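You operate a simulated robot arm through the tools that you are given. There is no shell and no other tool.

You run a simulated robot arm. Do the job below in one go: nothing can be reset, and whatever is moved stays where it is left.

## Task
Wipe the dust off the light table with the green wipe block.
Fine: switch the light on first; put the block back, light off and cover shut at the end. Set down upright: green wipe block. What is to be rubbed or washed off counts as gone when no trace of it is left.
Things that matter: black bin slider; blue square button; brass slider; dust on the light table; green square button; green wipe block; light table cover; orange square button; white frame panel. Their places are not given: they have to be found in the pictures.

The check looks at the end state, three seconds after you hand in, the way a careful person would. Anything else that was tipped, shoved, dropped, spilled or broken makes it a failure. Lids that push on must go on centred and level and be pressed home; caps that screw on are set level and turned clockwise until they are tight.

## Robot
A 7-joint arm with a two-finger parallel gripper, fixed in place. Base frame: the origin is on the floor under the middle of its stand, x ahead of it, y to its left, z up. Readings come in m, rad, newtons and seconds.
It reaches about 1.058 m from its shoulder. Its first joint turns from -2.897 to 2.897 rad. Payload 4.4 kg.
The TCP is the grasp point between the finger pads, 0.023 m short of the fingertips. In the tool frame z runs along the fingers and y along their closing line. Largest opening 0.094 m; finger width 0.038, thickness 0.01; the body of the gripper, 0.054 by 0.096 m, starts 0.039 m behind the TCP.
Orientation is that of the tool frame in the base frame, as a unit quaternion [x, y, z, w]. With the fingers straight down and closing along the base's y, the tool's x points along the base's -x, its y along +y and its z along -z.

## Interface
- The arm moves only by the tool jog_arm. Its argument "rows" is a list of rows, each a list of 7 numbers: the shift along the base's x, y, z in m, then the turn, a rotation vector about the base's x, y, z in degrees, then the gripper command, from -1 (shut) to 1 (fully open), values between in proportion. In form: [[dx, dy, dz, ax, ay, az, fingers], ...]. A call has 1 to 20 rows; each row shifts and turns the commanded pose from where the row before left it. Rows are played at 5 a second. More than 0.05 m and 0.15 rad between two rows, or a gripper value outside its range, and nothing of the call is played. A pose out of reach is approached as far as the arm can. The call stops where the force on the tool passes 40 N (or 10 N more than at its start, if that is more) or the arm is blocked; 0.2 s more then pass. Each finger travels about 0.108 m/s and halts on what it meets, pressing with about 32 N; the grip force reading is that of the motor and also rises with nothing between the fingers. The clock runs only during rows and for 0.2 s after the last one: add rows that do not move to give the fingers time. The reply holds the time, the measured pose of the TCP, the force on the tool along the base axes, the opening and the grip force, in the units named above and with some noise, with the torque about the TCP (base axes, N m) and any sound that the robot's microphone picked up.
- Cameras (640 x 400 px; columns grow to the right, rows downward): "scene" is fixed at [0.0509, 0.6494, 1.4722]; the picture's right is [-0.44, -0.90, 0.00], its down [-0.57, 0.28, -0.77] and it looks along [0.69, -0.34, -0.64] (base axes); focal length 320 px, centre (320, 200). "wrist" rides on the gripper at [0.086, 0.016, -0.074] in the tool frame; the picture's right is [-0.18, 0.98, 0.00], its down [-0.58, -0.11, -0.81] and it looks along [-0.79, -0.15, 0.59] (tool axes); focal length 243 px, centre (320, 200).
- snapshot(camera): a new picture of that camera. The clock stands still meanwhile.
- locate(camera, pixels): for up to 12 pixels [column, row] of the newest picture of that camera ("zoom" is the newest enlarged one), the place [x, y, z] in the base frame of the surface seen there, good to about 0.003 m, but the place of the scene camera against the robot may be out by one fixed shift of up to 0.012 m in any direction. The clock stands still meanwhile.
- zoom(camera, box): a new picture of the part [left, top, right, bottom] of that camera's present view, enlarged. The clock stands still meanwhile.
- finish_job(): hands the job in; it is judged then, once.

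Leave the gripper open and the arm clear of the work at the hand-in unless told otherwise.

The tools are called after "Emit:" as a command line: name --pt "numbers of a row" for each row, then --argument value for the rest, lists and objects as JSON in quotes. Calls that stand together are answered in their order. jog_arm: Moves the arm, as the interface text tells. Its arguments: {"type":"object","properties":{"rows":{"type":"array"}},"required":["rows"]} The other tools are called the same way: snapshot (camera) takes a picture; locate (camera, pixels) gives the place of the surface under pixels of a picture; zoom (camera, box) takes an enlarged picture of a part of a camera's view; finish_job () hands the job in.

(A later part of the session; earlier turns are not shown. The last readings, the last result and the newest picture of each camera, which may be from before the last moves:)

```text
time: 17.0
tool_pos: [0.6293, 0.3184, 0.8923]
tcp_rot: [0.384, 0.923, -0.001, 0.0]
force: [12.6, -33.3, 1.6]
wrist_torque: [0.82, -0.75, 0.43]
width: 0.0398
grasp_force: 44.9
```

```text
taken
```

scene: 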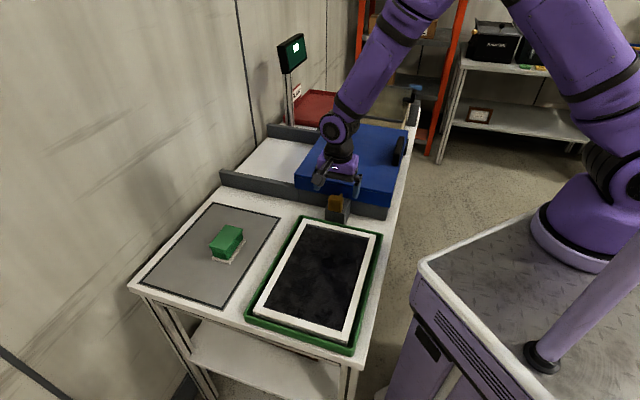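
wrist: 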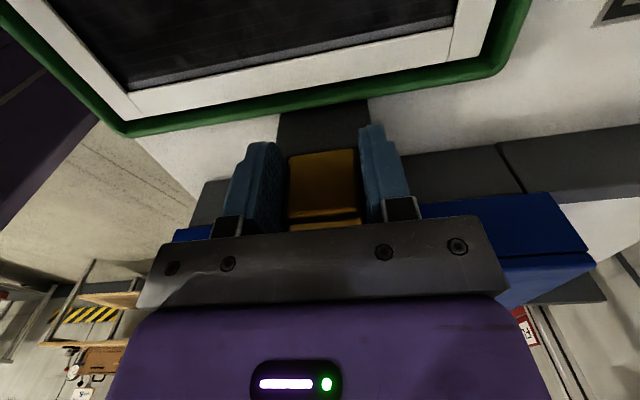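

The pull met about 32 N and the knob appears not to have moved; the fingers slid along it instead. I'll relax the pull, open the fingers, rise and check whether the knob moved.

Emit:
jog_arm --pt "0.0045 -0.0045 0 0 0 0 -1" --pt "0.002 -0.002 0 0 0 0 0" --pt "0 0 0 0 0 0 1" --pt "0 0 0 0 0 0 1" --pt "0 0 0.03 0 0 0 1" --pt "0 0 0.03 0 0 0 1" --pt "0 0 0 0 0 0 1"

Emit:
snapshot --camera "wrist"

Emit:
zoom --camera "wrist" --box '[260, 40, 400, 180]'

```text
time: 18.6
tool_pos: [0.634, 0.3145, 0.953]
tcp_rot: [0.384, 0.923, -0.001, 0.0]
force: [-0.4, 1.0, -0.2]
wrist_torque: [0.02, 0.0, 0.02]
width: 0.0941
grasp_force: 0.2
```

```text
taken
```

wrist: 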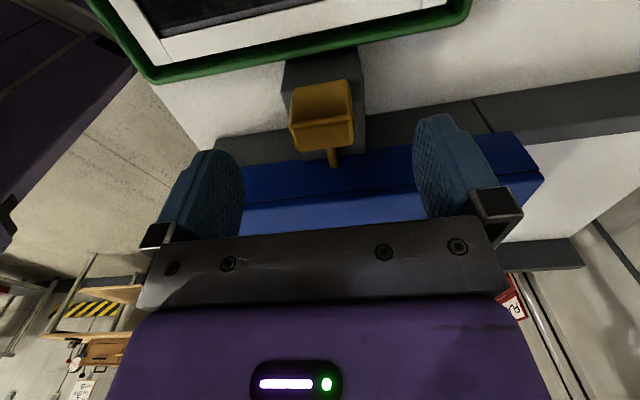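

```text
2.86 times, centred on (330, 110) of wrist
```

zoom: 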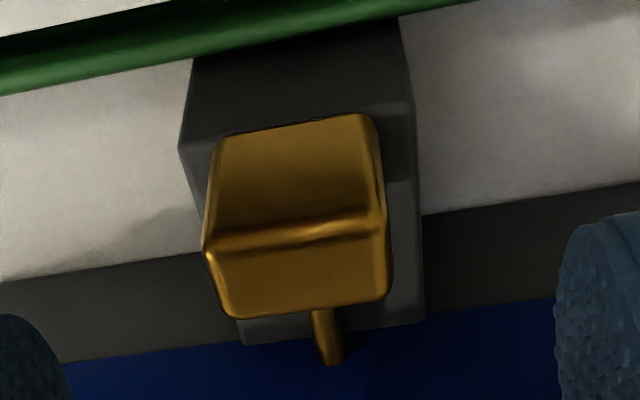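

The knob is in the same place, so it seems to be at its outward stop already, with the pin drawn back. I'll look hard at the pin's tip once more to see whether there's a gap to the cover.

Emit:
zoom --camera "wrist" --box '[316, 140, 352, 172]'

Emit:
locate --camera "wrist" --pixels '[[330, 152], [332, 157], [333, 161], [334, 164], [335, 166], [336, 169], [325, 165], [345, 162], [295, 128], [351, 121], [322, 97]]'

```text
12.50 times, centred on (334, 156) of wrist
```

zoom: 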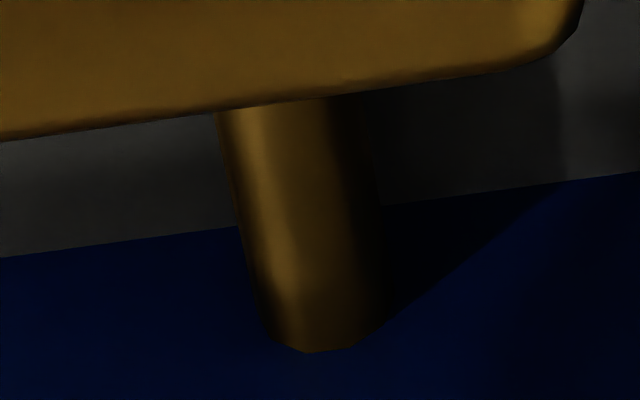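

```text
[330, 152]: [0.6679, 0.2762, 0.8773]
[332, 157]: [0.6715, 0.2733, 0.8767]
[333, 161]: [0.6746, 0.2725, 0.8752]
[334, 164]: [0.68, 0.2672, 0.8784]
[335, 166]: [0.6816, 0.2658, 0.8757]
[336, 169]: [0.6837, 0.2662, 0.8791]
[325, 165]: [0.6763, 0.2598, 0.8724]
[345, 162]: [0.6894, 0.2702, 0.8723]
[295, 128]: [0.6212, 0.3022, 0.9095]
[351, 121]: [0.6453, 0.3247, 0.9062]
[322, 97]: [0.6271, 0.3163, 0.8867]
```

The pin touches the cover, and the knob won't move outward. It may already be at its unlocked end, since it sits at the outer end of its guide. The careful test is to grip the cover's black handle and try sliding it gently. I'll locate the handle.

Emit:
snapshot --camera "scene"

Emit:
zoom --camera "scene" --box '[376, 120, 424, 180]'

Emit:
locate --camera "scene" --pixels '[[400, 138], [404, 140], [394, 154], [398, 156], [393, 164], [396, 165], [397, 148], [401, 150]]'

```text
taken
```

scene: 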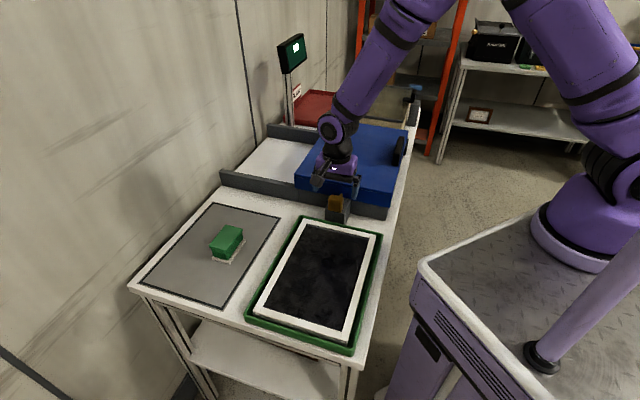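

```text
6.67 times, centred on (400, 150) of scene
```

zoom: 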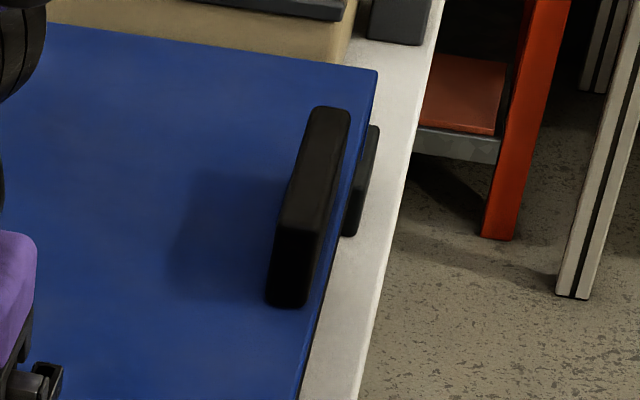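

```text
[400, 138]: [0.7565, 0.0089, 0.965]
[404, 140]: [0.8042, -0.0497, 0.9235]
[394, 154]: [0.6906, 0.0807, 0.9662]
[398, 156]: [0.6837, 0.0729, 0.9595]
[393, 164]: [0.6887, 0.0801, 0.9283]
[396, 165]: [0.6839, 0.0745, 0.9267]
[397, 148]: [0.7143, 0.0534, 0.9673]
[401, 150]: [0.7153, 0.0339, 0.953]
```

The handle centre is around (0.722, 0.040), top z≈0.966, with its thin side along u. I'll rise and fly over it, keeping the same yaw, to check it with the wrist camera.

Emit:
jog_arm --pt "0 0 0.045 0 0 0 1" --pt "0 0 0.045 0 0 0 1" --pt "0 0 0.025 0 0 0 1" --pt "0.0125 -0.039 0 0 0 0 1" --pt "0.0125 -0.039 0 0 0 0 1" --pt "0.0125 -0.039 0 0 0 0 1" --pt "0.0125 -0.039 0 0 0 0 1" --pt "0.0125 -0.039 0 0 0 0 1" --pt "0.0125 -0.039 0 0 0 0 1" --pt "0.0125 -0.039 0 0 0 0 1" --pt "0 0 0 0 0 0 1"

Emit:
snapshot --camera "wrist"

```text
time: 21.0
tool_pos: [0.7205, 0.0402, 1.0659]
tcp_rot: [0.383, 0.924, -0.001, 0.0]
force: [0.0, -0.6, 0.6]
wrist_torque: [0.03, 0.0, -0.01]
width: 0.0941
grasp_force: 0.0
```

```text
taken
```

wrist: 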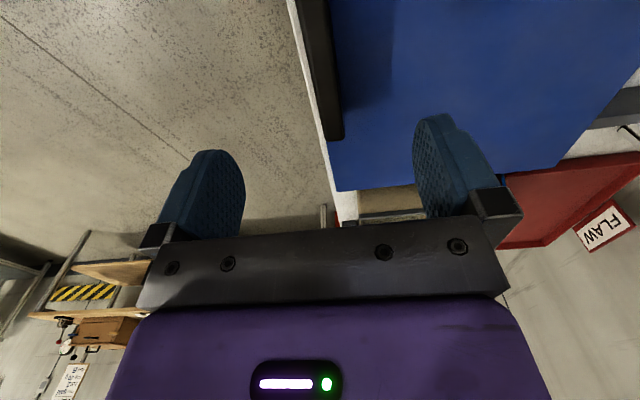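

The handle appears at columns 297–345, rows 0–140. I'll locate its edges.

Emit:
locate --camera "wrist" --pixels '[[320, 60], [306, 10], [326, 10], [333, 120], [340, 100], [325, 135], [338, 132], [345, 150], [335, 185], [330, 30], [315, 75], [345, 60]]'

Emit:
zoom --camera "wrist" --box '[270, 0, 400, 200]'

```text
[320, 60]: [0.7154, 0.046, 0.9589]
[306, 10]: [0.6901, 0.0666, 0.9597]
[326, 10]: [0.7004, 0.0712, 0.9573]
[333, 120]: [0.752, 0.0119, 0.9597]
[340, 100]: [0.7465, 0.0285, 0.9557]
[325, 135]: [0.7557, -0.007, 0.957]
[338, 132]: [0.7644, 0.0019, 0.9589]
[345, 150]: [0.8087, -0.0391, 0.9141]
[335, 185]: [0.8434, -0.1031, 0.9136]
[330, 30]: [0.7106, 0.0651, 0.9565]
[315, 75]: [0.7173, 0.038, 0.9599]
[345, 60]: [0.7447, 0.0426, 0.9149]
```

```text
2.00 times, centred on (335, 100) of wrist
```

zoom: 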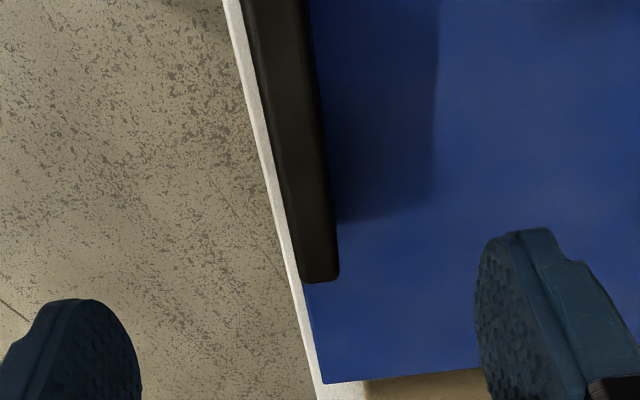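

The handle spans u 0.529–0.549 and v 0.43–0.54, with its top at 0.959. I'll lower the open fingers around it to TCP z≈0.944 and close.

Emit:
jog_arm --pt "0.002 -0.001 -0.04 0 0 0 1" --pt "0 0 -0.04 0 0 0 1" --pt "0 0 -0.03 0 0 0 1" --pt "0 0 -0.012 0 0 0 1" --pt "0 0 0 0 0 0 0" --pt "0 0 0 0 0 0 -1" --pt "0 0 0 0 0 0 -1" --pt "0 0 0 0 0 0 -1"

Emit:
snapshot --camera "wrist"

```text
time: 22.8
tool_pos: [0.7239, 0.0412, 0.9442]
tcp_rot: [0.382, 0.924, 0.0, -0.001]
force: [-2.1, -1.8, -5.9]
wrist_torque: [0.25, -0.31, -0.02]
width: 0.0201
grasp_force: 44.7
```

```text
taken
```

wrist: 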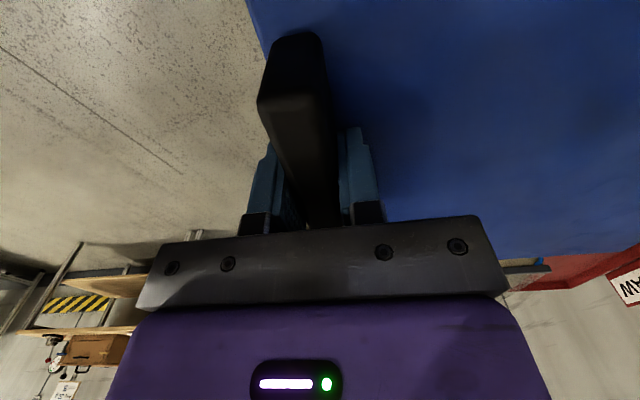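

The handle is gripped (0.020 m). I'll try a small slide of the cover toward the wall (+x, +y) and watch the force.

Emit:
jog_arm --pt "0.0015 0.0015 0 0 0 0 -1" --pt "0.002 0.002 0 0 0 0 -1" --pt "0.002 0.002 0 0 0 0 -1"

```text
time: 23.6
tool_pos: [0.7295, 0.0468, 0.9463]
tcp_rot: [0.382, 0.924, 0.001, 0.0]
force: [-1.8, -2.1, -11.5]
wrist_torque: [-0.47, -1.02, -0.08]
width: 0.0198
grasp_force: 45.2
```

It moved about 8 mm with only about 3 N opposing, but there is a -11 N vertical force. I'll look before going on.

Emit:
snapshot --camera "wrist"

Emit:
snapshot --camera "scene"

Emit:
zoom --camera "scene" --box '[280, 110, 420, 230]'

```text
taken
```

wrist: 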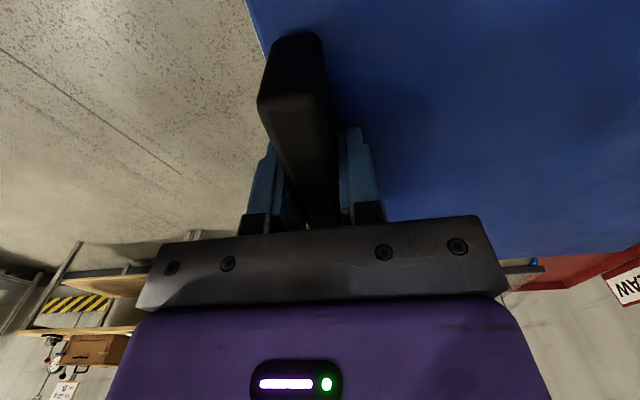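

```text
taken
```

scene: 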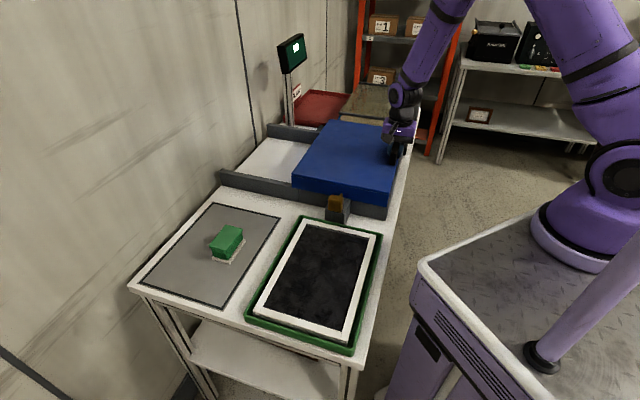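

```text
3.33 times, centred on (350, 170) of scene
```

zoom: 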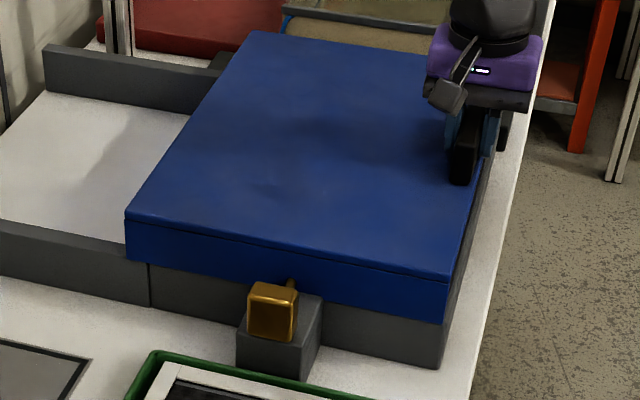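

The cover slides freely with the gripper, so the pin isn't blocking it. I'll keep sliding at a moderate pace, easing z by 2 mm to relieve the pull.

Emit:
jog_arm --pt "0.005 0.005 -0.0015 0 0 0 -1" --pt "0.01 0.01 0 0 0 0 -1" --pt "0.012 0.012 0 0 0 0 -1" --pt "0.012 0.012 0 0 0 0 -1" --pt "0.012 0.012 0 0 0 0 -1" --pt "0.012 0.012 0 0 0 0 -1"

Emit:
snapshot --camera "scene"

```text
time: 25.0
tool_pos: [0.7923, 0.1093, 0.9441]
tcp_rot: [0.383, 0.924, 0.0, 0.002]
force: [10.9, -8.9, 32.9]
wrist_torque: [-1.23, 0.57, 0.77]
width: 0.0202
grasp_force: 44.9
```

```text
taken
```

scene: 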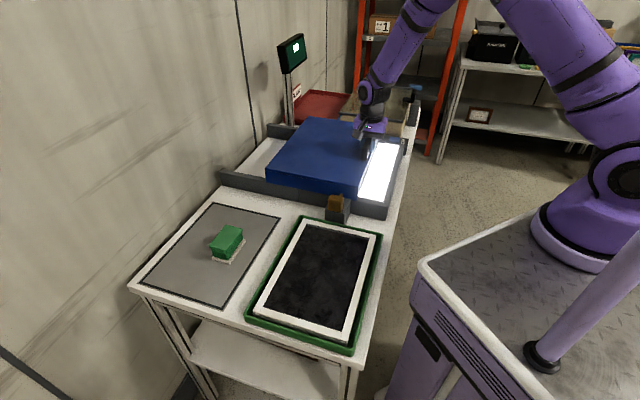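

The light shines from beneath, so the light is on. The grip now presses down about 33 N. I'll loosen the fingers a little, rise 2 mm, and push the handle with the near finger instead.

Emit:
jog_arm --pt "0 0 0.001 0 0 0 -0.3" --pt "0 0 0.002 0 0 0 -0.3" --pt "0.005 0.005 0 0 0 0 -0.3" --pt "0.01 0.01 0 0 0 0 -0.3" --pt "0.012 0.012 0 0 0 0 -0.3" --pt "0.012 0.012 0 0 0 0 -0.3" --pt "0.012 0.012 0 0 0 0 -0.3"

Emit:
snapshot --camera "scene"

```text
time: 26.6
tool_pos: [0.8418, 0.1602, 0.9461]
tcp_rot: [0.383, 0.924, 0.0, -0.001]
force: [-0.3, 0.2, 0.3]
wrist_torque: [0.0, -0.05, 0.01]
width: 0.0328
grasp_force: 0.1
```

```text
taken
```

scene: 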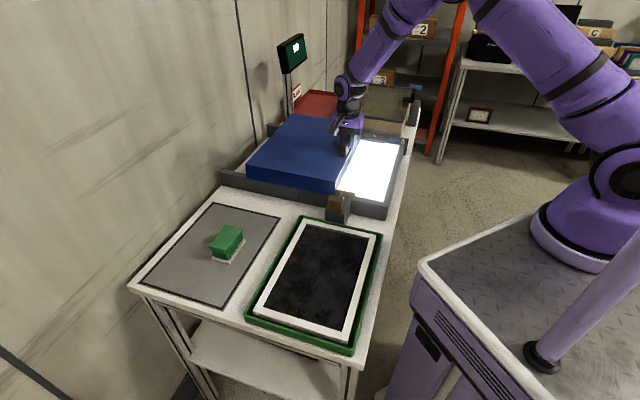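

The loose push works smoothly and about half the glowing table is exposed. I'll keep pushing toward the stop.

Emit:
jog_arm --pt "0.01 0.01 0 0 0 0 -0.3" --pt "0.012 0.012 0 0 0 0 -0.3" --pt "0.012 0.012 0 0 0 0 -0.3" --pt "0.012 0.012 0 0 0 0 -0.3" --pt "0.01 0.01 0 0 0 0 -0.3" --pt "0.005 0.005 0 0 0 0 -0.3"

Emit:
snapshot --camera "scene"

```text
time: 28.0
tool_pos: [0.905, 0.2209, 0.9474]
tcp_rot: [0.383, 0.924, 0.0, 0.0]
force: [0.4, 0.4, 0.0]
wrist_torque: [-0.01, 0.01, 0.01]
width: 0.0332
grasp_force: 0.1
```

```text
taken
```

scene: 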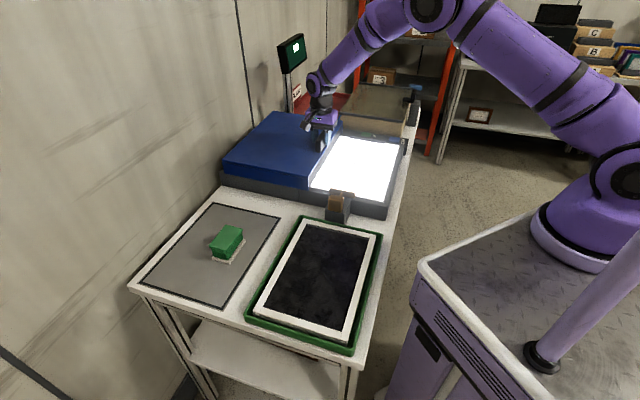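

The cover is nearly at the far end of the rails. I'll push on in smaller steps to find the stop.

Emit:
jog_arm --pt "0.003 0.003 0 0 0 0 -0.3" --pt "0.003 0.003 0 0 0 0 -0.3" --pt "0.003 0.003 0 0 0 0 -0.3" --pt "0.003 0.003 0 0 0 0 -0.3"

Emit:
snapshot --camera "scene"

Emit:
zoom --camera "scene" --box '[210, 100, 420, 230]'

```text
time: 29.0
tool_pos: [0.9164, 0.2337, 0.9463]
tcp_rot: [0.383, 0.924, 0.0, 0.0]
force: [-2.2, -0.5, -0.6]
wrist_torque: [0.06, 0.0, 0.04]
width: 0.0336
grasp_force: 0.1
```

```text
taken
```

scene: 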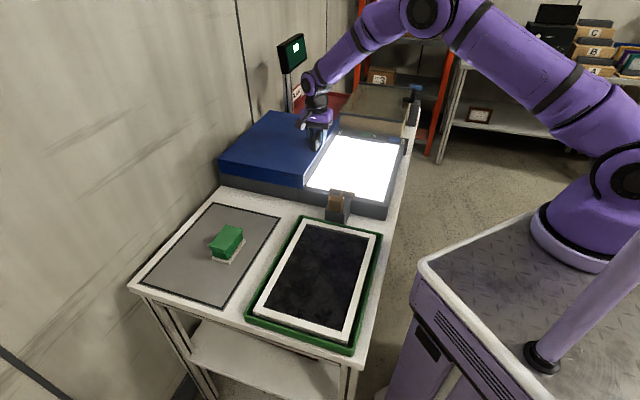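

```text
3.05 times, centred on (315, 165) of scene
```

zoom: 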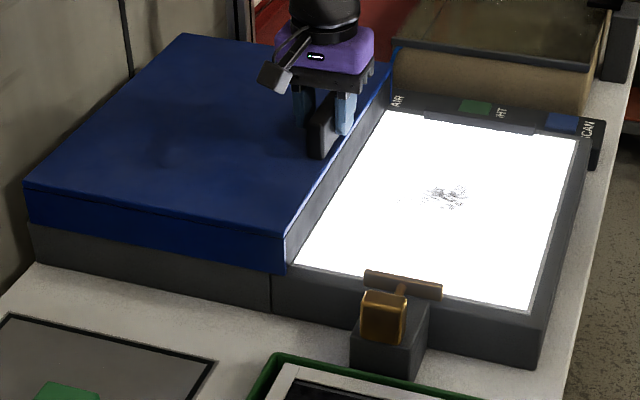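

The table is exposed and I can see a dark dust smudge at about (357,163). The brass slider's pin carries a small crossbar at the table edge, so it's a panel clamp and not a lock. I'll open the fingers, rise and look from above.

Emit:
jog_arm --pt "0 0 0 0 0 0 0.3" --pt "0 0 0.03 0 0 0 0.3" --pt "0 0 0.045 0 0 0 0.3" --pt "0 0 0.045 0 0 0 0.3" --pt "-0.03 -0.03 0.02 0 0 0 1" --pt "-0.035 -0.035 0.0 0 0 0 1" --pt "-0.03 -0.01 0.0 0 0 0 1" --pt "-0.04 0.02 0.02 0 0 0 1" --pt "-0.035 0.035 0.02 0 0 0 1" --pt "0 0 0 0 0 0 1"

Emit:
snapshot --camera "wrist"

Emit:
snapshot --camera "scene"

```text
refused: row 9 steps farther than a row can; nothing moved
```

```text
taken
```

wrist: 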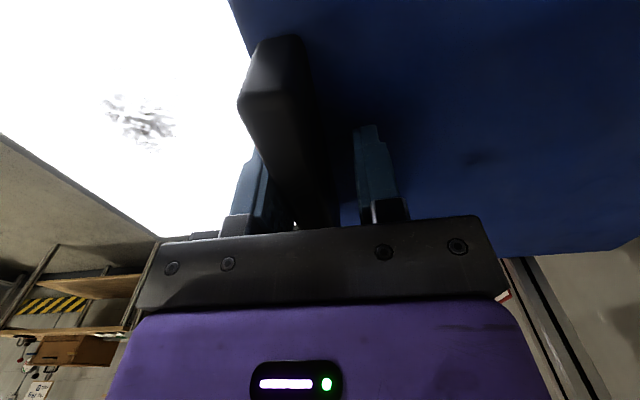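

```text
taken
```

scene: 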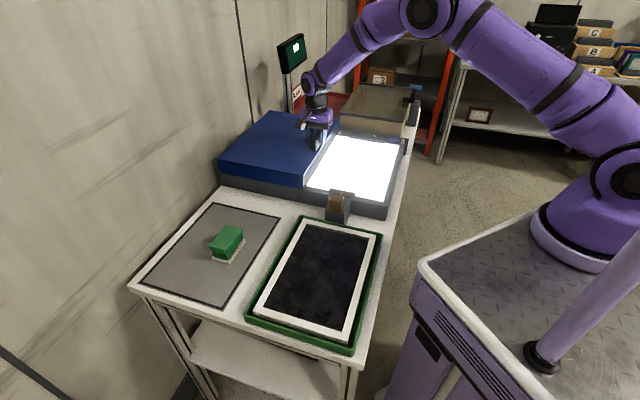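

One row was over the limit and nothing moved. I'll resend with smaller steps.

Emit:
jog_arm --pt "0 0 0 0 0 0 0.2" --pt "0 0 0.03 0 0 0 0.2" --pt "0 0 0.045 0 0 0 0.2" --pt "0 0 0.045 0 0 0 0.2" --pt "-0.025 -0.025 0.01 0 0 0 1" --pt "-0.03 -0.03 0.01 0 0 0 1" --pt "-0.03 -0.01 0.01 0 0 0 1" --pt "-0.04 0.02 0.01 0 0 0 1" --pt "-0.03 0.03 0.01 0 0 0 1" --pt "-0.03 0.03 0.01 0 0 0 1" --pt "0 0 0 0 0 0 1"

Emit:
snapshot --camera "wrist"

Emit:
snapshot --camera "scene"

```text
time: 31.4
tool_pos: [0.7303, 0.2491, 1.1267]
tcp_rot: [0.383, 0.924, 0.0, 0.0]
force: [-0.2, 0.9, 0.4]
wrist_torque: [0.03, 0.03, -0.02]
width: 0.0938
grasp_force: 0.0
```

```text
taken
```

wrist: 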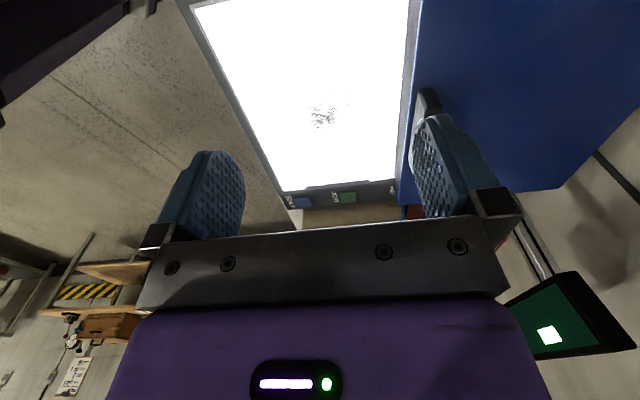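

```text
taken
```

scene: 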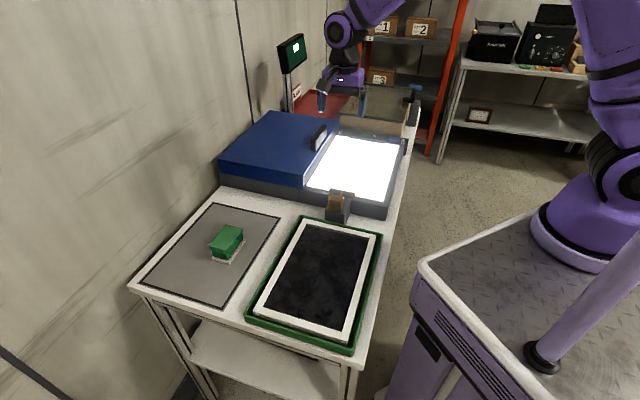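

The whole lit panel is visible, with dust near (322,117). I'll zoom in to find all the dust and locate the panel edges.

Emit:
zoom --camera "wrist" --box '[280, 80, 380, 150]'

Emit:
zoom --camera "wrist" --box '[180, 0, 430, 200]'

Emit:
locate --camera "wrist" --pixels '[[322, 117], [310, 108], [334, 125], [312, 128], [334, 108], [200, 10], [400, 30], [285, 190], [394, 178], [405, 100], [320, 50], [240, 100]]'

Emit:
zoom --camera "scene" --box '[300, 125, 410, 205]'

```text
5.71 times, centred on (330, 115) of wrist
```

zoom: 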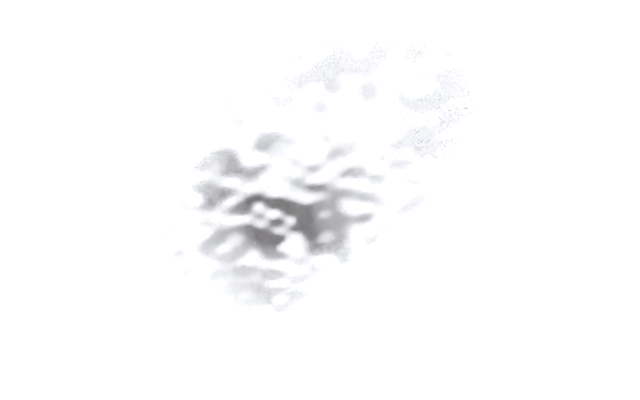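

```text
2.00 times, centred on (305, 100) of wrist
```

zoom: 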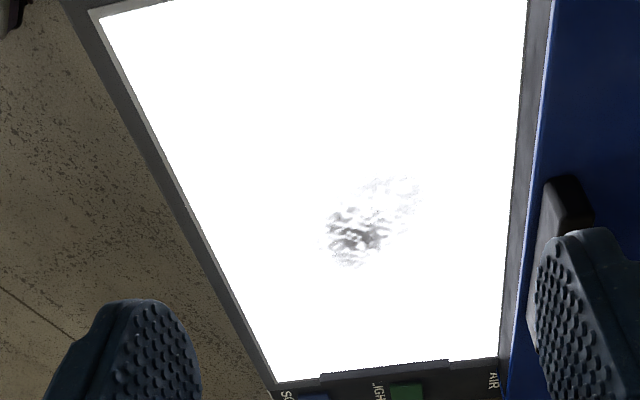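

```text
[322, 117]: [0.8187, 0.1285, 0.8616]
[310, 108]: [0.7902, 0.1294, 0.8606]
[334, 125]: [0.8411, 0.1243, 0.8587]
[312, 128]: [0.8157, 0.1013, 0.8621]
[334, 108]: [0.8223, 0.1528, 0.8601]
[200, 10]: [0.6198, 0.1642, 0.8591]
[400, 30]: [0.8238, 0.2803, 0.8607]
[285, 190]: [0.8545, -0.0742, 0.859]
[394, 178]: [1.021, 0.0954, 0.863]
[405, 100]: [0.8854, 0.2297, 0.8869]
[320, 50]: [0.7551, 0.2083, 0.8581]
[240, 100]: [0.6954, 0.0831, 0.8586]
```

```text
5.00 times, centred on (355, 165) of scene
```

zoom: 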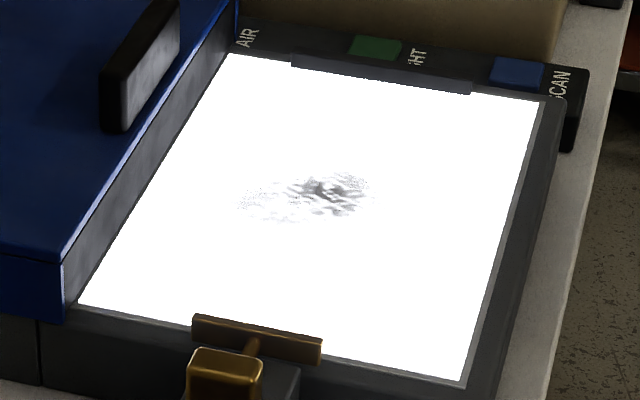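

The lit surface is at z≈0.860, spanning u 0.55–0.79 and v 0.32–0.66, with one smudge near its middle. I'll record the dust's extent, then fly to the green block and inspect it from above.

Emit:
locate --camera "wrist" --pixels '[[316, 134], [352, 93], [306, 110], [345, 124], [357, 99], [336, 88], [325, 117], [305, 125], [320, 136], [350, 88], [340, 112]]'

Emit:
jog_arm --pt "-0.007 0.04 0 0 0 0 1" --pt "-0.007 0.04 0 0 0 0 1" --pt "-0.007 0.04 0 0 0 0 1" --pt "-0.007 0.04 0 0 0 0 1" --pt "-0.007 0.04 0 0 0 0 1" --pt "-0.007 0.04 0 0 0 0 1" --pt "-0.007 0.04 -0.02 0 0 0 1" --pt "-0.007 0.04 -0.03 0 0 0 1" --pt "-0.007 0.04 -0.03 0 0 0 1" --pt "0 0 0 0 0 0 1"

Emit:
snapshot --camera "wrist"

Emit:
snapshot --camera "scene"

```text
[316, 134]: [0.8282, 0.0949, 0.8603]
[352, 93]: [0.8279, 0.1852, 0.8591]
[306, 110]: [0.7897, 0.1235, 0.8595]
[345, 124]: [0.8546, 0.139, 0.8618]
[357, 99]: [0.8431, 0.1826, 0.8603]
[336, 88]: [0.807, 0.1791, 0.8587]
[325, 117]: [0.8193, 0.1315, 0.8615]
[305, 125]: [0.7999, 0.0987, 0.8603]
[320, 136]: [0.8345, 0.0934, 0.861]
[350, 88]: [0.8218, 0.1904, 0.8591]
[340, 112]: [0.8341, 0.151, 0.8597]
```

```text
refused: row 8 steps farther than a row can; nothing moved
```

```text
taken
```

wrist: 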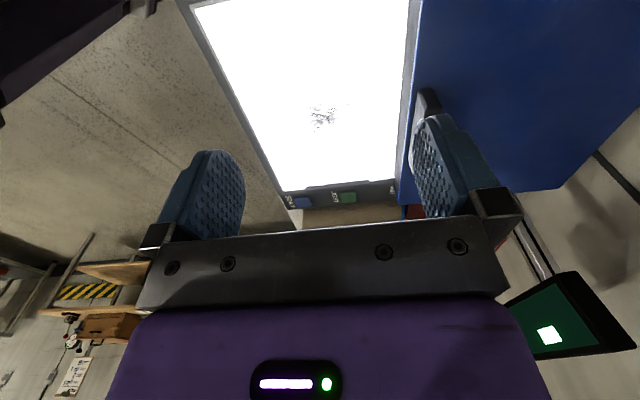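

```text
taken
```

scene: 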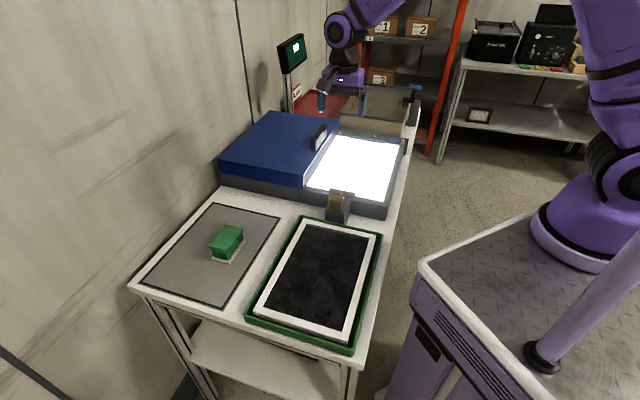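

The dust spans about u 0.64–0.73, v 0.44–0.525. The arm move was refused for a too-long row, so I'll resend it with shorter steps.

Emit:
jog_arm --pt "-0.007 0.04 0 0 0 0 1" --pt "-0.007 0.04 0 0 0 0 1" --pt "-0.007 0.04 0 0 0 0 1" --pt "-0.007 0.04 0 0 0 0 1" --pt "-0.007 0.04 0 0 0 0 1" --pt "-0.007 0.04 0 0 0 0 1" --pt "-0.007 0.04 -0.02 0 0 0 1" --pt "-0.007 0.04 -0.02 0 0 0 1" --pt "-0.007 0.04 -0.02 0 0 0 1" --pt "0 0 -0.02 0 0 0 1" --pt "0 0 0 0 0 0 1"

Emit:
snapshot --camera "wrist"

Emit:
snapshot --camera "scene"

```text
time: 33.8
tool_pos: [0.6673, 0.6083, 1.0446]
tcp_rot: [0.384, 0.923, 0.0, 0.0]
force: [-0.6, -0.3, 0.1]
wrist_torque: [-0.01, -0.02, 0.03]
width: 0.0941
grasp_force: 0.0
```

```text
taken
```

wrist: 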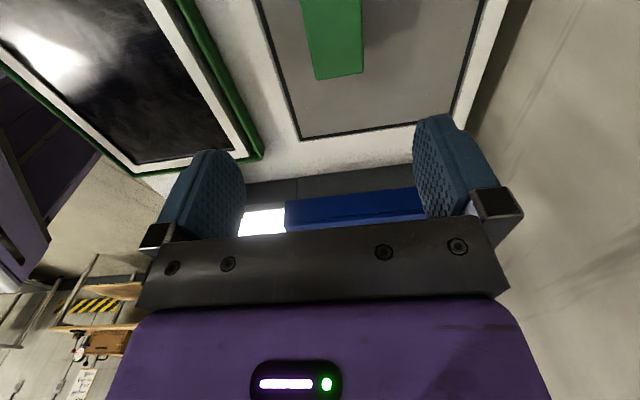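

```text
taken
```

scene: 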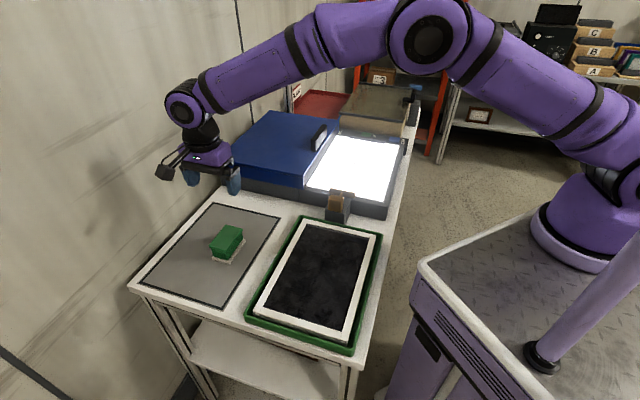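

The block is at the top edge of the wrist view. I'll back off along -v so the whole block is in view.

Emit:
jog_arm --pt "-0.025 0.025 0.01 0 0 0 1" --pt "-0.025 0.025 0.01 0 0 0 1" --pt "0 0 0 0 0 0 1"

Emit:
snapshot --camera "wrist"

Emit:
zoom --camera "wrist" --box '[260, 0, 420, 120]'

```text
time: 34.6
tool_pos: [0.6164, 0.6601, 1.0661]
tcp_rot: [0.382, 0.924, 0.0, 0.0]
force: [-0.5, 0.8, 0.5]
wrist_torque: [0.02, -0.03, 0.01]
width: 0.094
grasp_force: 0.1
```

```text
taken
```

wrist: 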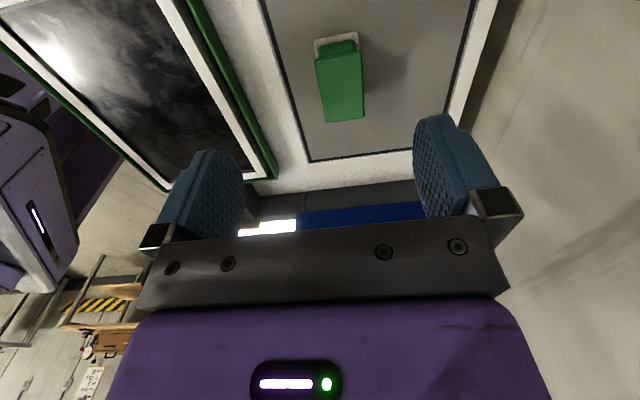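

```text
3.33 times, centred on (340, 60) of wrist
```

zoom: 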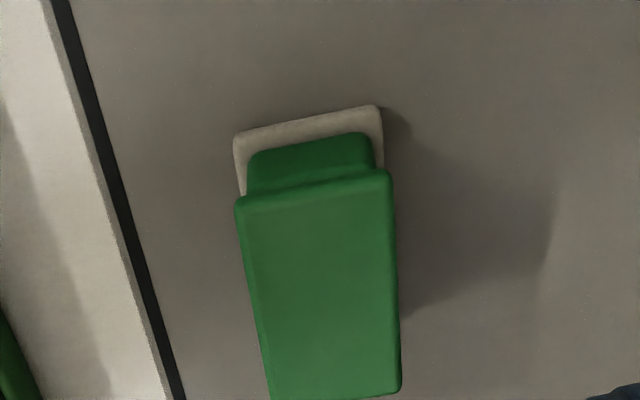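

I'll locate the block's top corners and the front corners of its wipe pad.

Emit:
locate --camera "wrist" --pixels '[[317, 63], [359, 55], [326, 118], [362, 115], [340, 85], [316, 44], [357, 34], [336, 40], [318, 52], [356, 44], [300, 60], [400, 60]]'

Emit:
zoom --camera "wrist" --box '[300, 20, 380, 130]'

```text
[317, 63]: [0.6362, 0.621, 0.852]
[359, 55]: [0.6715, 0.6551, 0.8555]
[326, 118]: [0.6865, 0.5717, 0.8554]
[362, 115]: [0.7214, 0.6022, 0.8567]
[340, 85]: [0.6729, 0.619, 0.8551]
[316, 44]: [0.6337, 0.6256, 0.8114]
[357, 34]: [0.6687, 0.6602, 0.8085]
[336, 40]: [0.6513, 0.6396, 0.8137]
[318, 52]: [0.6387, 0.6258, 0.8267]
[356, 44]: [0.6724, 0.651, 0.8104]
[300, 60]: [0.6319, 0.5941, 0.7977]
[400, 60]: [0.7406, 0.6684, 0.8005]
```

```text
3.64 times, centred on (340, 75) of wrist
```

zoom: 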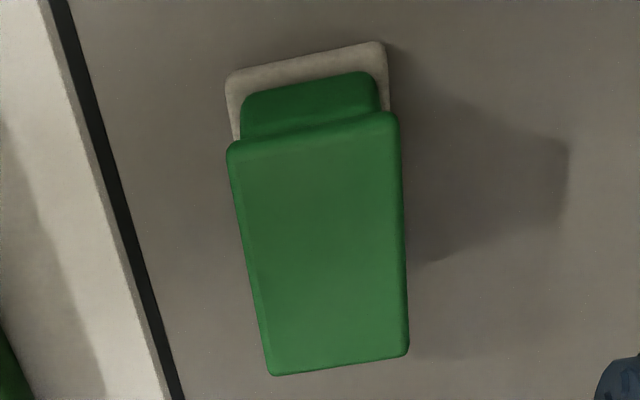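

The block's top centre is about (0.679, 0.6125), lined up with the table axes: about 0.051 m along u, 0.074 m along v, top z 0.8555, and the mat at z≈0.80. I'll move above it and lower to z≈0.93 before checking.

Emit:
jog_arm --pt "0.031 -0.024 -0.02 0 0 0 1" --pt "0.0315 -0.0236 -0.02 0 0 0 1" --pt "0 0 -0.04 0 0 0 1" --pt "0 0 -0.04 0 0 0 1" --pt "0 0 -0.015 0 0 0 1" --pt "0 0 0 0 0 0 1"

Emit:
snapshot --camera "wrist"

Emit:
snapshot --camera "scene"

```text
time: 36.0
tool_pos: [0.6828, 0.6119, 0.9293]
tcp_rot: [0.383, 0.924, 0.0, -0.001]
force: [0.4, 0.0, -0.3]
wrist_torque: [0.01, -0.02, -0.03]
width: 0.0939
grasp_force: 0.0
```

```text
taken
```

wrist: 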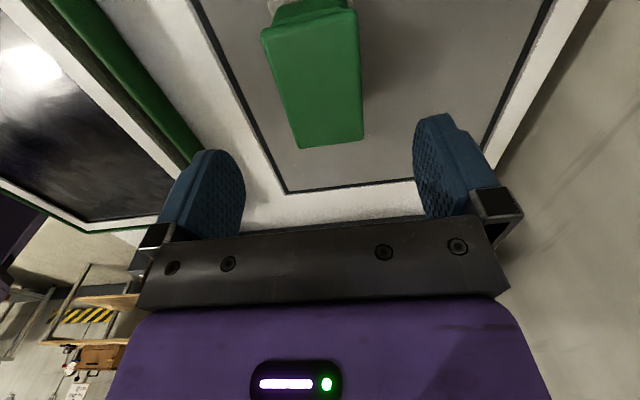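

```text
taken
```

scene: 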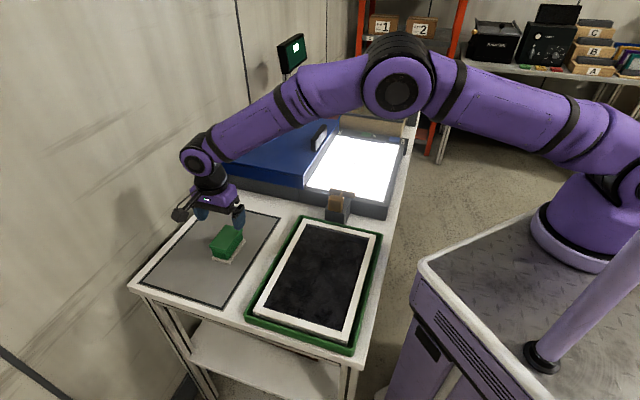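

I'll recheck the block's top corners from this closer view.

Emit:
locate --camera "wrist" --pixels '[[266, 42], [355, 14], [303, 145], [360, 138], [315, 80], [270, 30], [350, 8]]'

Emit:
zoom --camera "wrist" --box '[230, 0, 400, 160]'

```text
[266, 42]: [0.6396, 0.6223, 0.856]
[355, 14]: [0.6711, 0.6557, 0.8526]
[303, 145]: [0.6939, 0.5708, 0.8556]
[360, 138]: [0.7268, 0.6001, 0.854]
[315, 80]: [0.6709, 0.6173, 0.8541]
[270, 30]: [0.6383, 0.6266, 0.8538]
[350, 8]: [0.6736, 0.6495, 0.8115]
```

```text
2.50 times, centred on (315, 80) of wrist
```

zoom: 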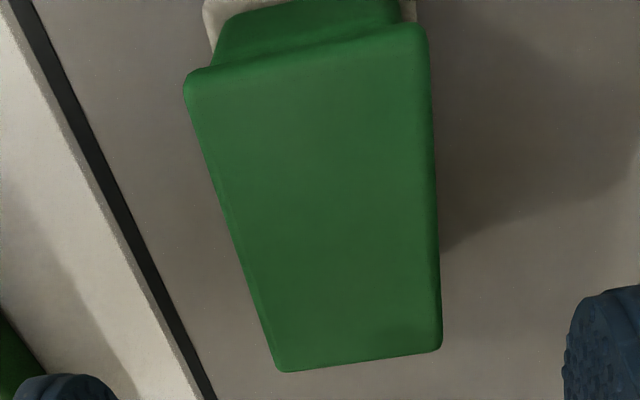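

It's well centred: block centre (0.683, 0.612) against the TCP at (0.683, 0.612). I'll descend to TCP z≈0.850 and close on the block's lip.

Emit:
jog_arm --pt "0 0 -0.04 0 0 0 1" --pt "0 0 -0.03 0 0 0 1" --pt "0 0 -0.01 0 0 0 1" --pt "0 0 0 0 0 0 0.3" --pt "0 0 0 0 0 0 0.1" --pt "0 0 0 0 0 0 -0.1" --pt "0 0 0 0 0 0 -1" --pt "0 0 0 0 0 0 -1"

Emit:
snapshot --camera "wrist"

Emit:
zoom --camera "scene" --box '[170, 180, 290, 270]'

```text
time: 37.8
tool_pos: [0.6808, 0.6102, 0.8512]
tcp_rot: [0.383, 0.924, 0.0, 0.0]
force: [0.8, 1.0, 0.3]
wrist_torque: [0.01, -0.03, 0.01]
width: 0.0535
grasp_force: 32.3
```

```text
taken
```

wrist: 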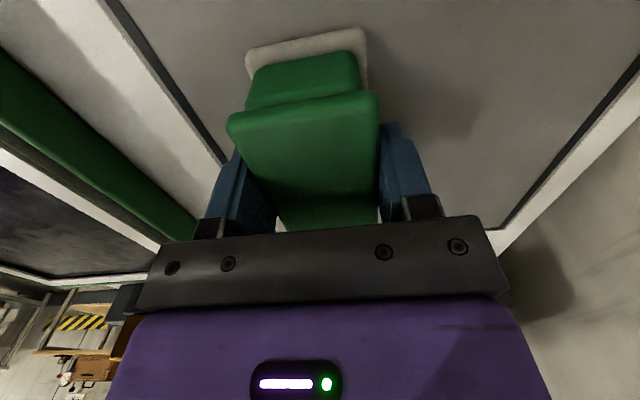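

```text
4.44 times, centred on (230, 225) of scene
```

zoom: 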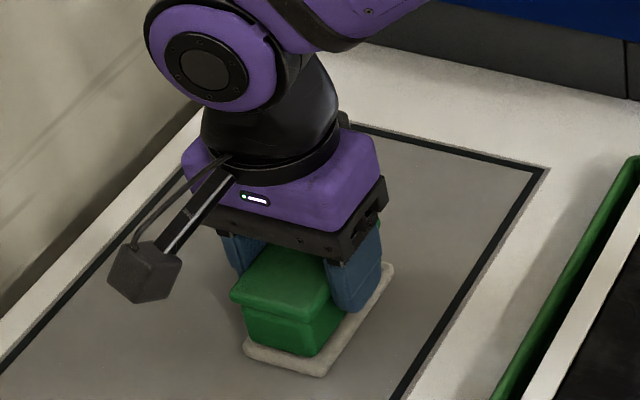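

The block is held at a width of 0.0535, and the TCP pose (0.681, 0.610, 0.851) is my reference for putting it back. I'll lift it 20 cm and carry it over the light table.

Emit:
jog_arm --pt "0 0 0.01 0 0 0 -1" --pt "0 0 0.03 0 0 0 -1" --pt "0 0 0.04 0 0 0 -1" --pt "0 0 0.04 0 0 0 -1" --pt "0 0 0.04 0 0 0 -1" --pt "0 0 0.04 0 0 0 -1" --pt "0.0132 -0.0425 0 0 0 0 -1" --pt "0.0132 -0.0425 0 0 0 0 -1" --pt "0.0132 -0.0425 0 0 0 0 -1" --pt "0.0132 -0.0425 0 0 0 0 -1" --pt "0.0132 -0.0425 0 0 0 0 -1" --pt "0.0132 -0.0425 0 0 0 0 -1" --pt "0.0132 -0.0425 0 0 0 0 -1" --pt "0.0132 -0.0425 0 0 0 0 -1" --pt "0.0132 -0.0425 0 0 0 0 -1" --pt "0.0132 -0.0425 0 0 0 0 -1" --pt "0.0132 -0.0425 0 0 0 0 -1" --pt "0 0 0 0 0 0 -1"

Emit:
snapshot --camera "wrist"

Emit:
snapshot --camera "scene"

```text
time: 41.6
tool_pos: [0.8259, 0.1408, 1.0523]
tcp_rot: [0.382, 0.924, 0.0, 0.0]
force: [0.4, -0.1, -1.6]
wrist_torque: [0.02, -0.02, 0.0]
width: 0.0535
grasp_force: 31.9
```

```text
taken
```

wrist: 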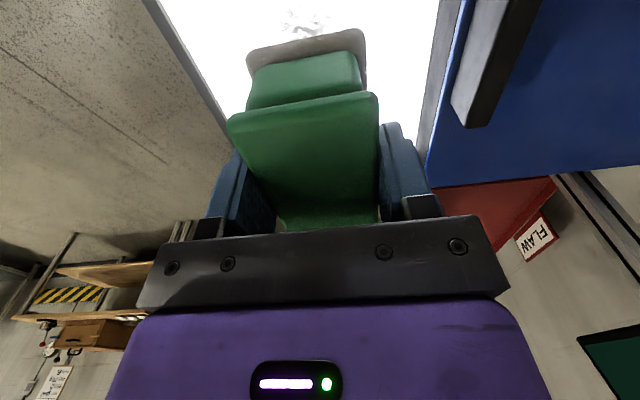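

```text
taken
```

scene: 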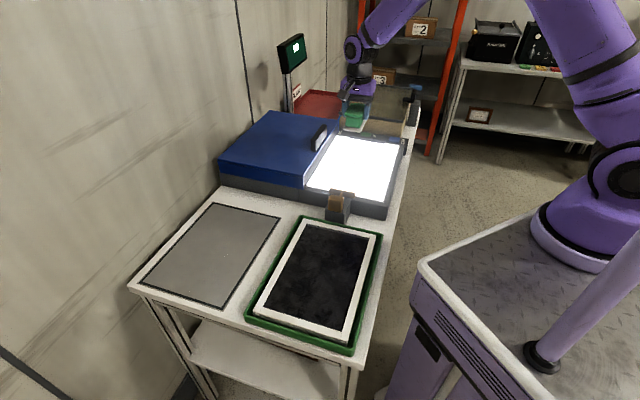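

The block is over the dust. I'll shift to the lower-u end of the smudge and descend, with fine steps near contact at TCP z≈0.912.

Emit:
jog_arm --pt "-0.024 -0.012 -0.03 0 0 0 -1" --pt "-0.01 -0.01 -0.04 0 0 0 -1" --pt "0 0 -0.04 0 0 0 -1" --pt "0 0 -0.015 0 0 0 -1" --pt "0 0 -0.003 0 0 0 -1" --pt "0 0 0 0 0 0 -1"

```text
time: 43.0
tool_pos: [0.7905, 0.119, 0.9241]
tcp_rot: [0.382, 0.924, 0.0, 0.0]
force: [0.6, 0.1, -0.1]
wrist_torque: [-0.01, -0.02, 0.01]
width: 0.0535
grasp_force: 32.4
```

No contact yet, with the TCP at z 0.924. I'll lower in 2–3 mm steps until a light contact force shows.

Emit:
jog_arm --pt "0 0 -0.003 0 0 0 -1" --pt "0 0 -0.003 0 0 0 -1" --pt "0 0 -0.002 0 0 0 -1" --pt "0 0 -0.002 0 0 0 -1"

```text
time: 44.0
tool_pos: [0.7905, 0.1206, 0.9143]
tcp_rot: [0.383, 0.924, 0.0, 0.0]
force: [0.0, -0.4, -1.5]
wrist_torque: [-0.02, -0.01, 0.02]
width: 0.0534
grasp_force: 31.7
```

Emit:
jog_arm --pt "0 0 -0.0015 0 0 0 -1" --pt "0 0 -0.0015 0 0 0 -1"

```text
time: 44.6
tool_pos: [0.791, 0.1208, 0.91]
tcp_rot: [0.383, 0.924, 0.0, -0.001]
force: [0.2, -0.6, -1.5]
wrist_torque: [0.02, 0.0, 0.04]
width: 0.0532
grasp_force: 31.5
```

Still no contact, at z 0.910. I'll go down further in 1 mm steps.

Emit:
jog_arm --pt "0 0 -0.001 0 0 0 -1" --pt "0 0 -0.001 0 0 0 -1" --pt "0 0 -0.001 0 0 0 -1"

Emit:
snapshot --camera "wrist"

Emit:
zoom --camera "scene" --box '[300, 100, 420, 210]'

```text
time: 45.4
tool_pos: [0.7925, 0.1213, 0.9093]
tcp_rot: [0.382, 0.924, 0.0, 0.001]
force: [-3.8, -3.0, 25.2]
wrist_torque: [-0.24, 0.7, -0.04]
width: 0.0534
grasp_force: 32.1
```

```text
taken
```

wrist: 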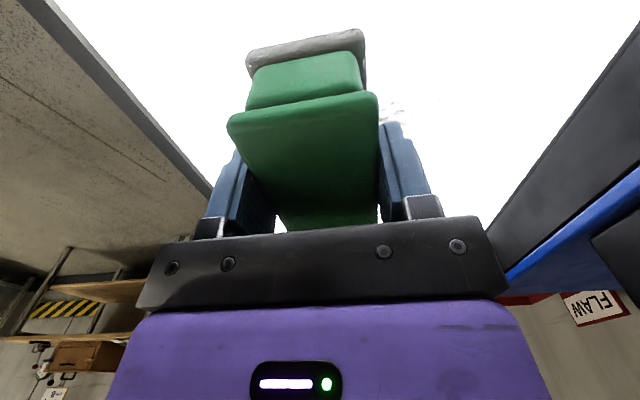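

```text
3.64 times, centred on (360, 155) of scene
```

zoom: 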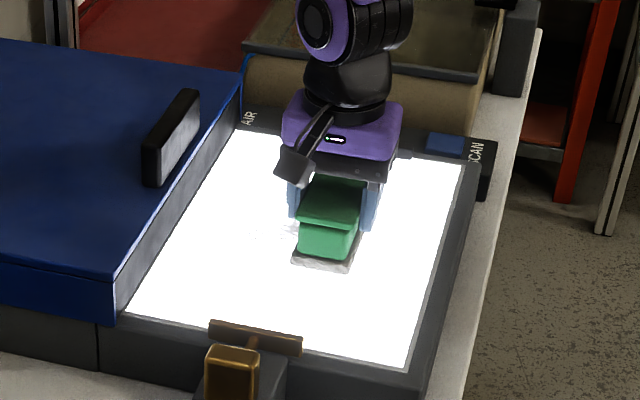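

Contact is firm at 25 N. I'll ease off slightly and start a stroke along +u across the dust.

Emit:
jog_arm --pt "0 0 0.0007 0 0 0 -1" --pt "0.006 0.006 0 0 0 0 -1" --pt "0.006 0.006 0 0 0 0 -1" --pt "0.006 0.006 0 0 0 0 -1"

```text
time: 46.0
tool_pos: [0.7915, 0.1217, 0.9096]
tcp_rot: [0.384, 0.923, -0.002, -0.002]
force: [-13.6, -4.5, 19.6]
wrist_torque: [-0.34, -0.26, -0.25]
width: 0.0534
grasp_force: 31.5
stopped in row 2: the force on the tool passed its limit at 49 N (the readings are from after the stop); the commanded pose is now the measured one
```

The force limit tripped because the pad was pressed too hard. I'll raise 1 mm and read the force.

Emit:
jog_arm --pt "0 0 0.001 0 0 0 -1" --pt "0 0 0 0 0 0 -1"

```text
time: 46.6
tool_pos: [0.7938, 0.1215, 0.9105]
tcp_rot: [0.383, 0.924, -0.001, -0.001]
force: [-9.3, -1.4, 14.4]
wrist_torque: [-0.07, -0.11, -0.05]
width: 0.0533
grasp_force: 32.4
```

Now 14 N down with about 9 N of side strain. I'll ease another half millimetre and move with smaller steps.

Emit:
jog_arm --pt "0.001 0.001 0.0005 0 0 0 -1" --pt "0.003 0.003 0 0 0 0 -1" --pt "0.004 0.004 0 0 0 0 -1" --pt "0.004 0.004 0 0 0 0 -1"

```text
time: 47.6
tool_pos: [0.8063, 0.1345, 0.9106]
tcp_rot: [0.383, 0.924, -0.002, -0.003]
force: [-1.2, -2.4, 2.9]
wrist_torque: [-0.15, -0.07, -0.09]
width: 0.0531
grasp_force: 31.3
```

The pad is sliding now, at about 3 N of contact. I'll continue with a tiny downward trim.

Emit:
jog_arm --pt "0.005 0.005 -0.0005 0 0 0 -1" --pt "0.006 0.006 -0.0002 0 0 0 -1" --pt "0.006 0.006 0 0 0 0 -1" --pt "0.006 0.006 0 0 0 0 -1"

Emit:
snapshot --camera "wrist"

```text
time: 48.6
tool_pos: [0.8276, 0.1563, 0.9108]
tcp_rot: [0.384, 0.924, -0.002, -0.002]
force: [-2.1, -2.2, 2.3]
wrist_torque: [-0.06, 0.0, -0.01]
width: 0.0533
grasp_force: 31.9
```

```text
taken
```

wrist: 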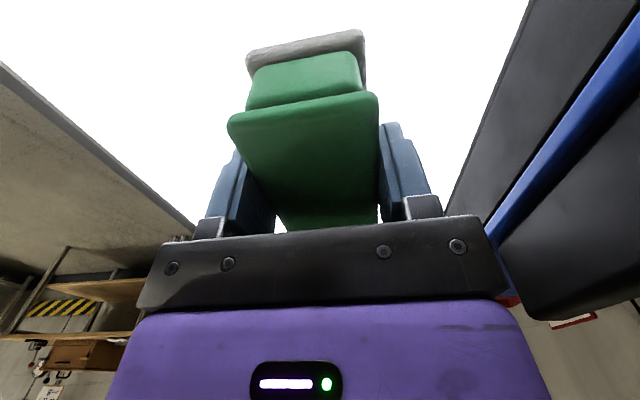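

The contact is steady. I'll finish this stroke to u≈0.735, step +v by 3 cm, and stroke back along -u.

Emit:
jog_arm --pt "0.006 0.006 -0.0003 0 0 0 -1" --pt "0.006 0.006 0 0 0 0 -1" --pt "0.006 0.006 0 0 0 0 -1" --pt "0.006 0.006 0 0 0 0 -1" --pt "0.006 -0.006 0 0 0 0 -1" --pt "0.006 -0.006 0 0 0 0 -1" --pt "0.006 -0.006 0 0 0 0 -1"

```text
time: 50.2
tool_pos: [0.8703, 0.1647, 0.9105]
tcp_rot: [0.382, 0.924, -0.001, -0.002]
force: [-7.4, 13.9, 17.8]
wrist_torque: [0.57, -0.31, 0.33]
width: 0.0535
grasp_force: 31.8
```

Now at u 0.732, v 0.499 with about 18 N down. I'll stroke back along -u, easing z slightly.

Emit:
jog_arm --pt "-0.003 -0.003 0.0005 0 0 0 -1" --pt "-0.006 -0.006 0 0 0 0 -1" --pt "-0.006 -0.006 0 0 0 0 -1" --pt "-0.006 -0.006 0 0 0 0 -1" --pt "-0.006 -0.006 0 0 0 0 -1" --pt "-0.006 -0.006 0 0 0 0 -1"

```text
time: 51.6
tool_pos: [0.8375, 0.1291, 0.9092]
tcp_rot: [0.383, 0.924, -0.003, -0.002]
force: [0.8, 0.1, 0.2]
wrist_torque: [0.0, -0.04, 0.01]
width: 0.0533
grasp_force: 31.8
```

The force fell to about zero. I'll press down a millimetre to restore contact and continue.

Emit:
jog_arm --pt "0 0 -0.0006 0 0 0 -1" --pt "0 0 -0.0006 0 0 0 -1"

```text
time: 52.2
tool_pos: [0.8373, 0.1305, 0.9089]
tcp_rot: [0.383, 0.924, -0.002, -0.002]
force: [-7.0, -3.1, 12.5]
wrist_torque: [-0.21, -0.01, -0.11]
width: 0.0531
grasp_force: 32.0
```

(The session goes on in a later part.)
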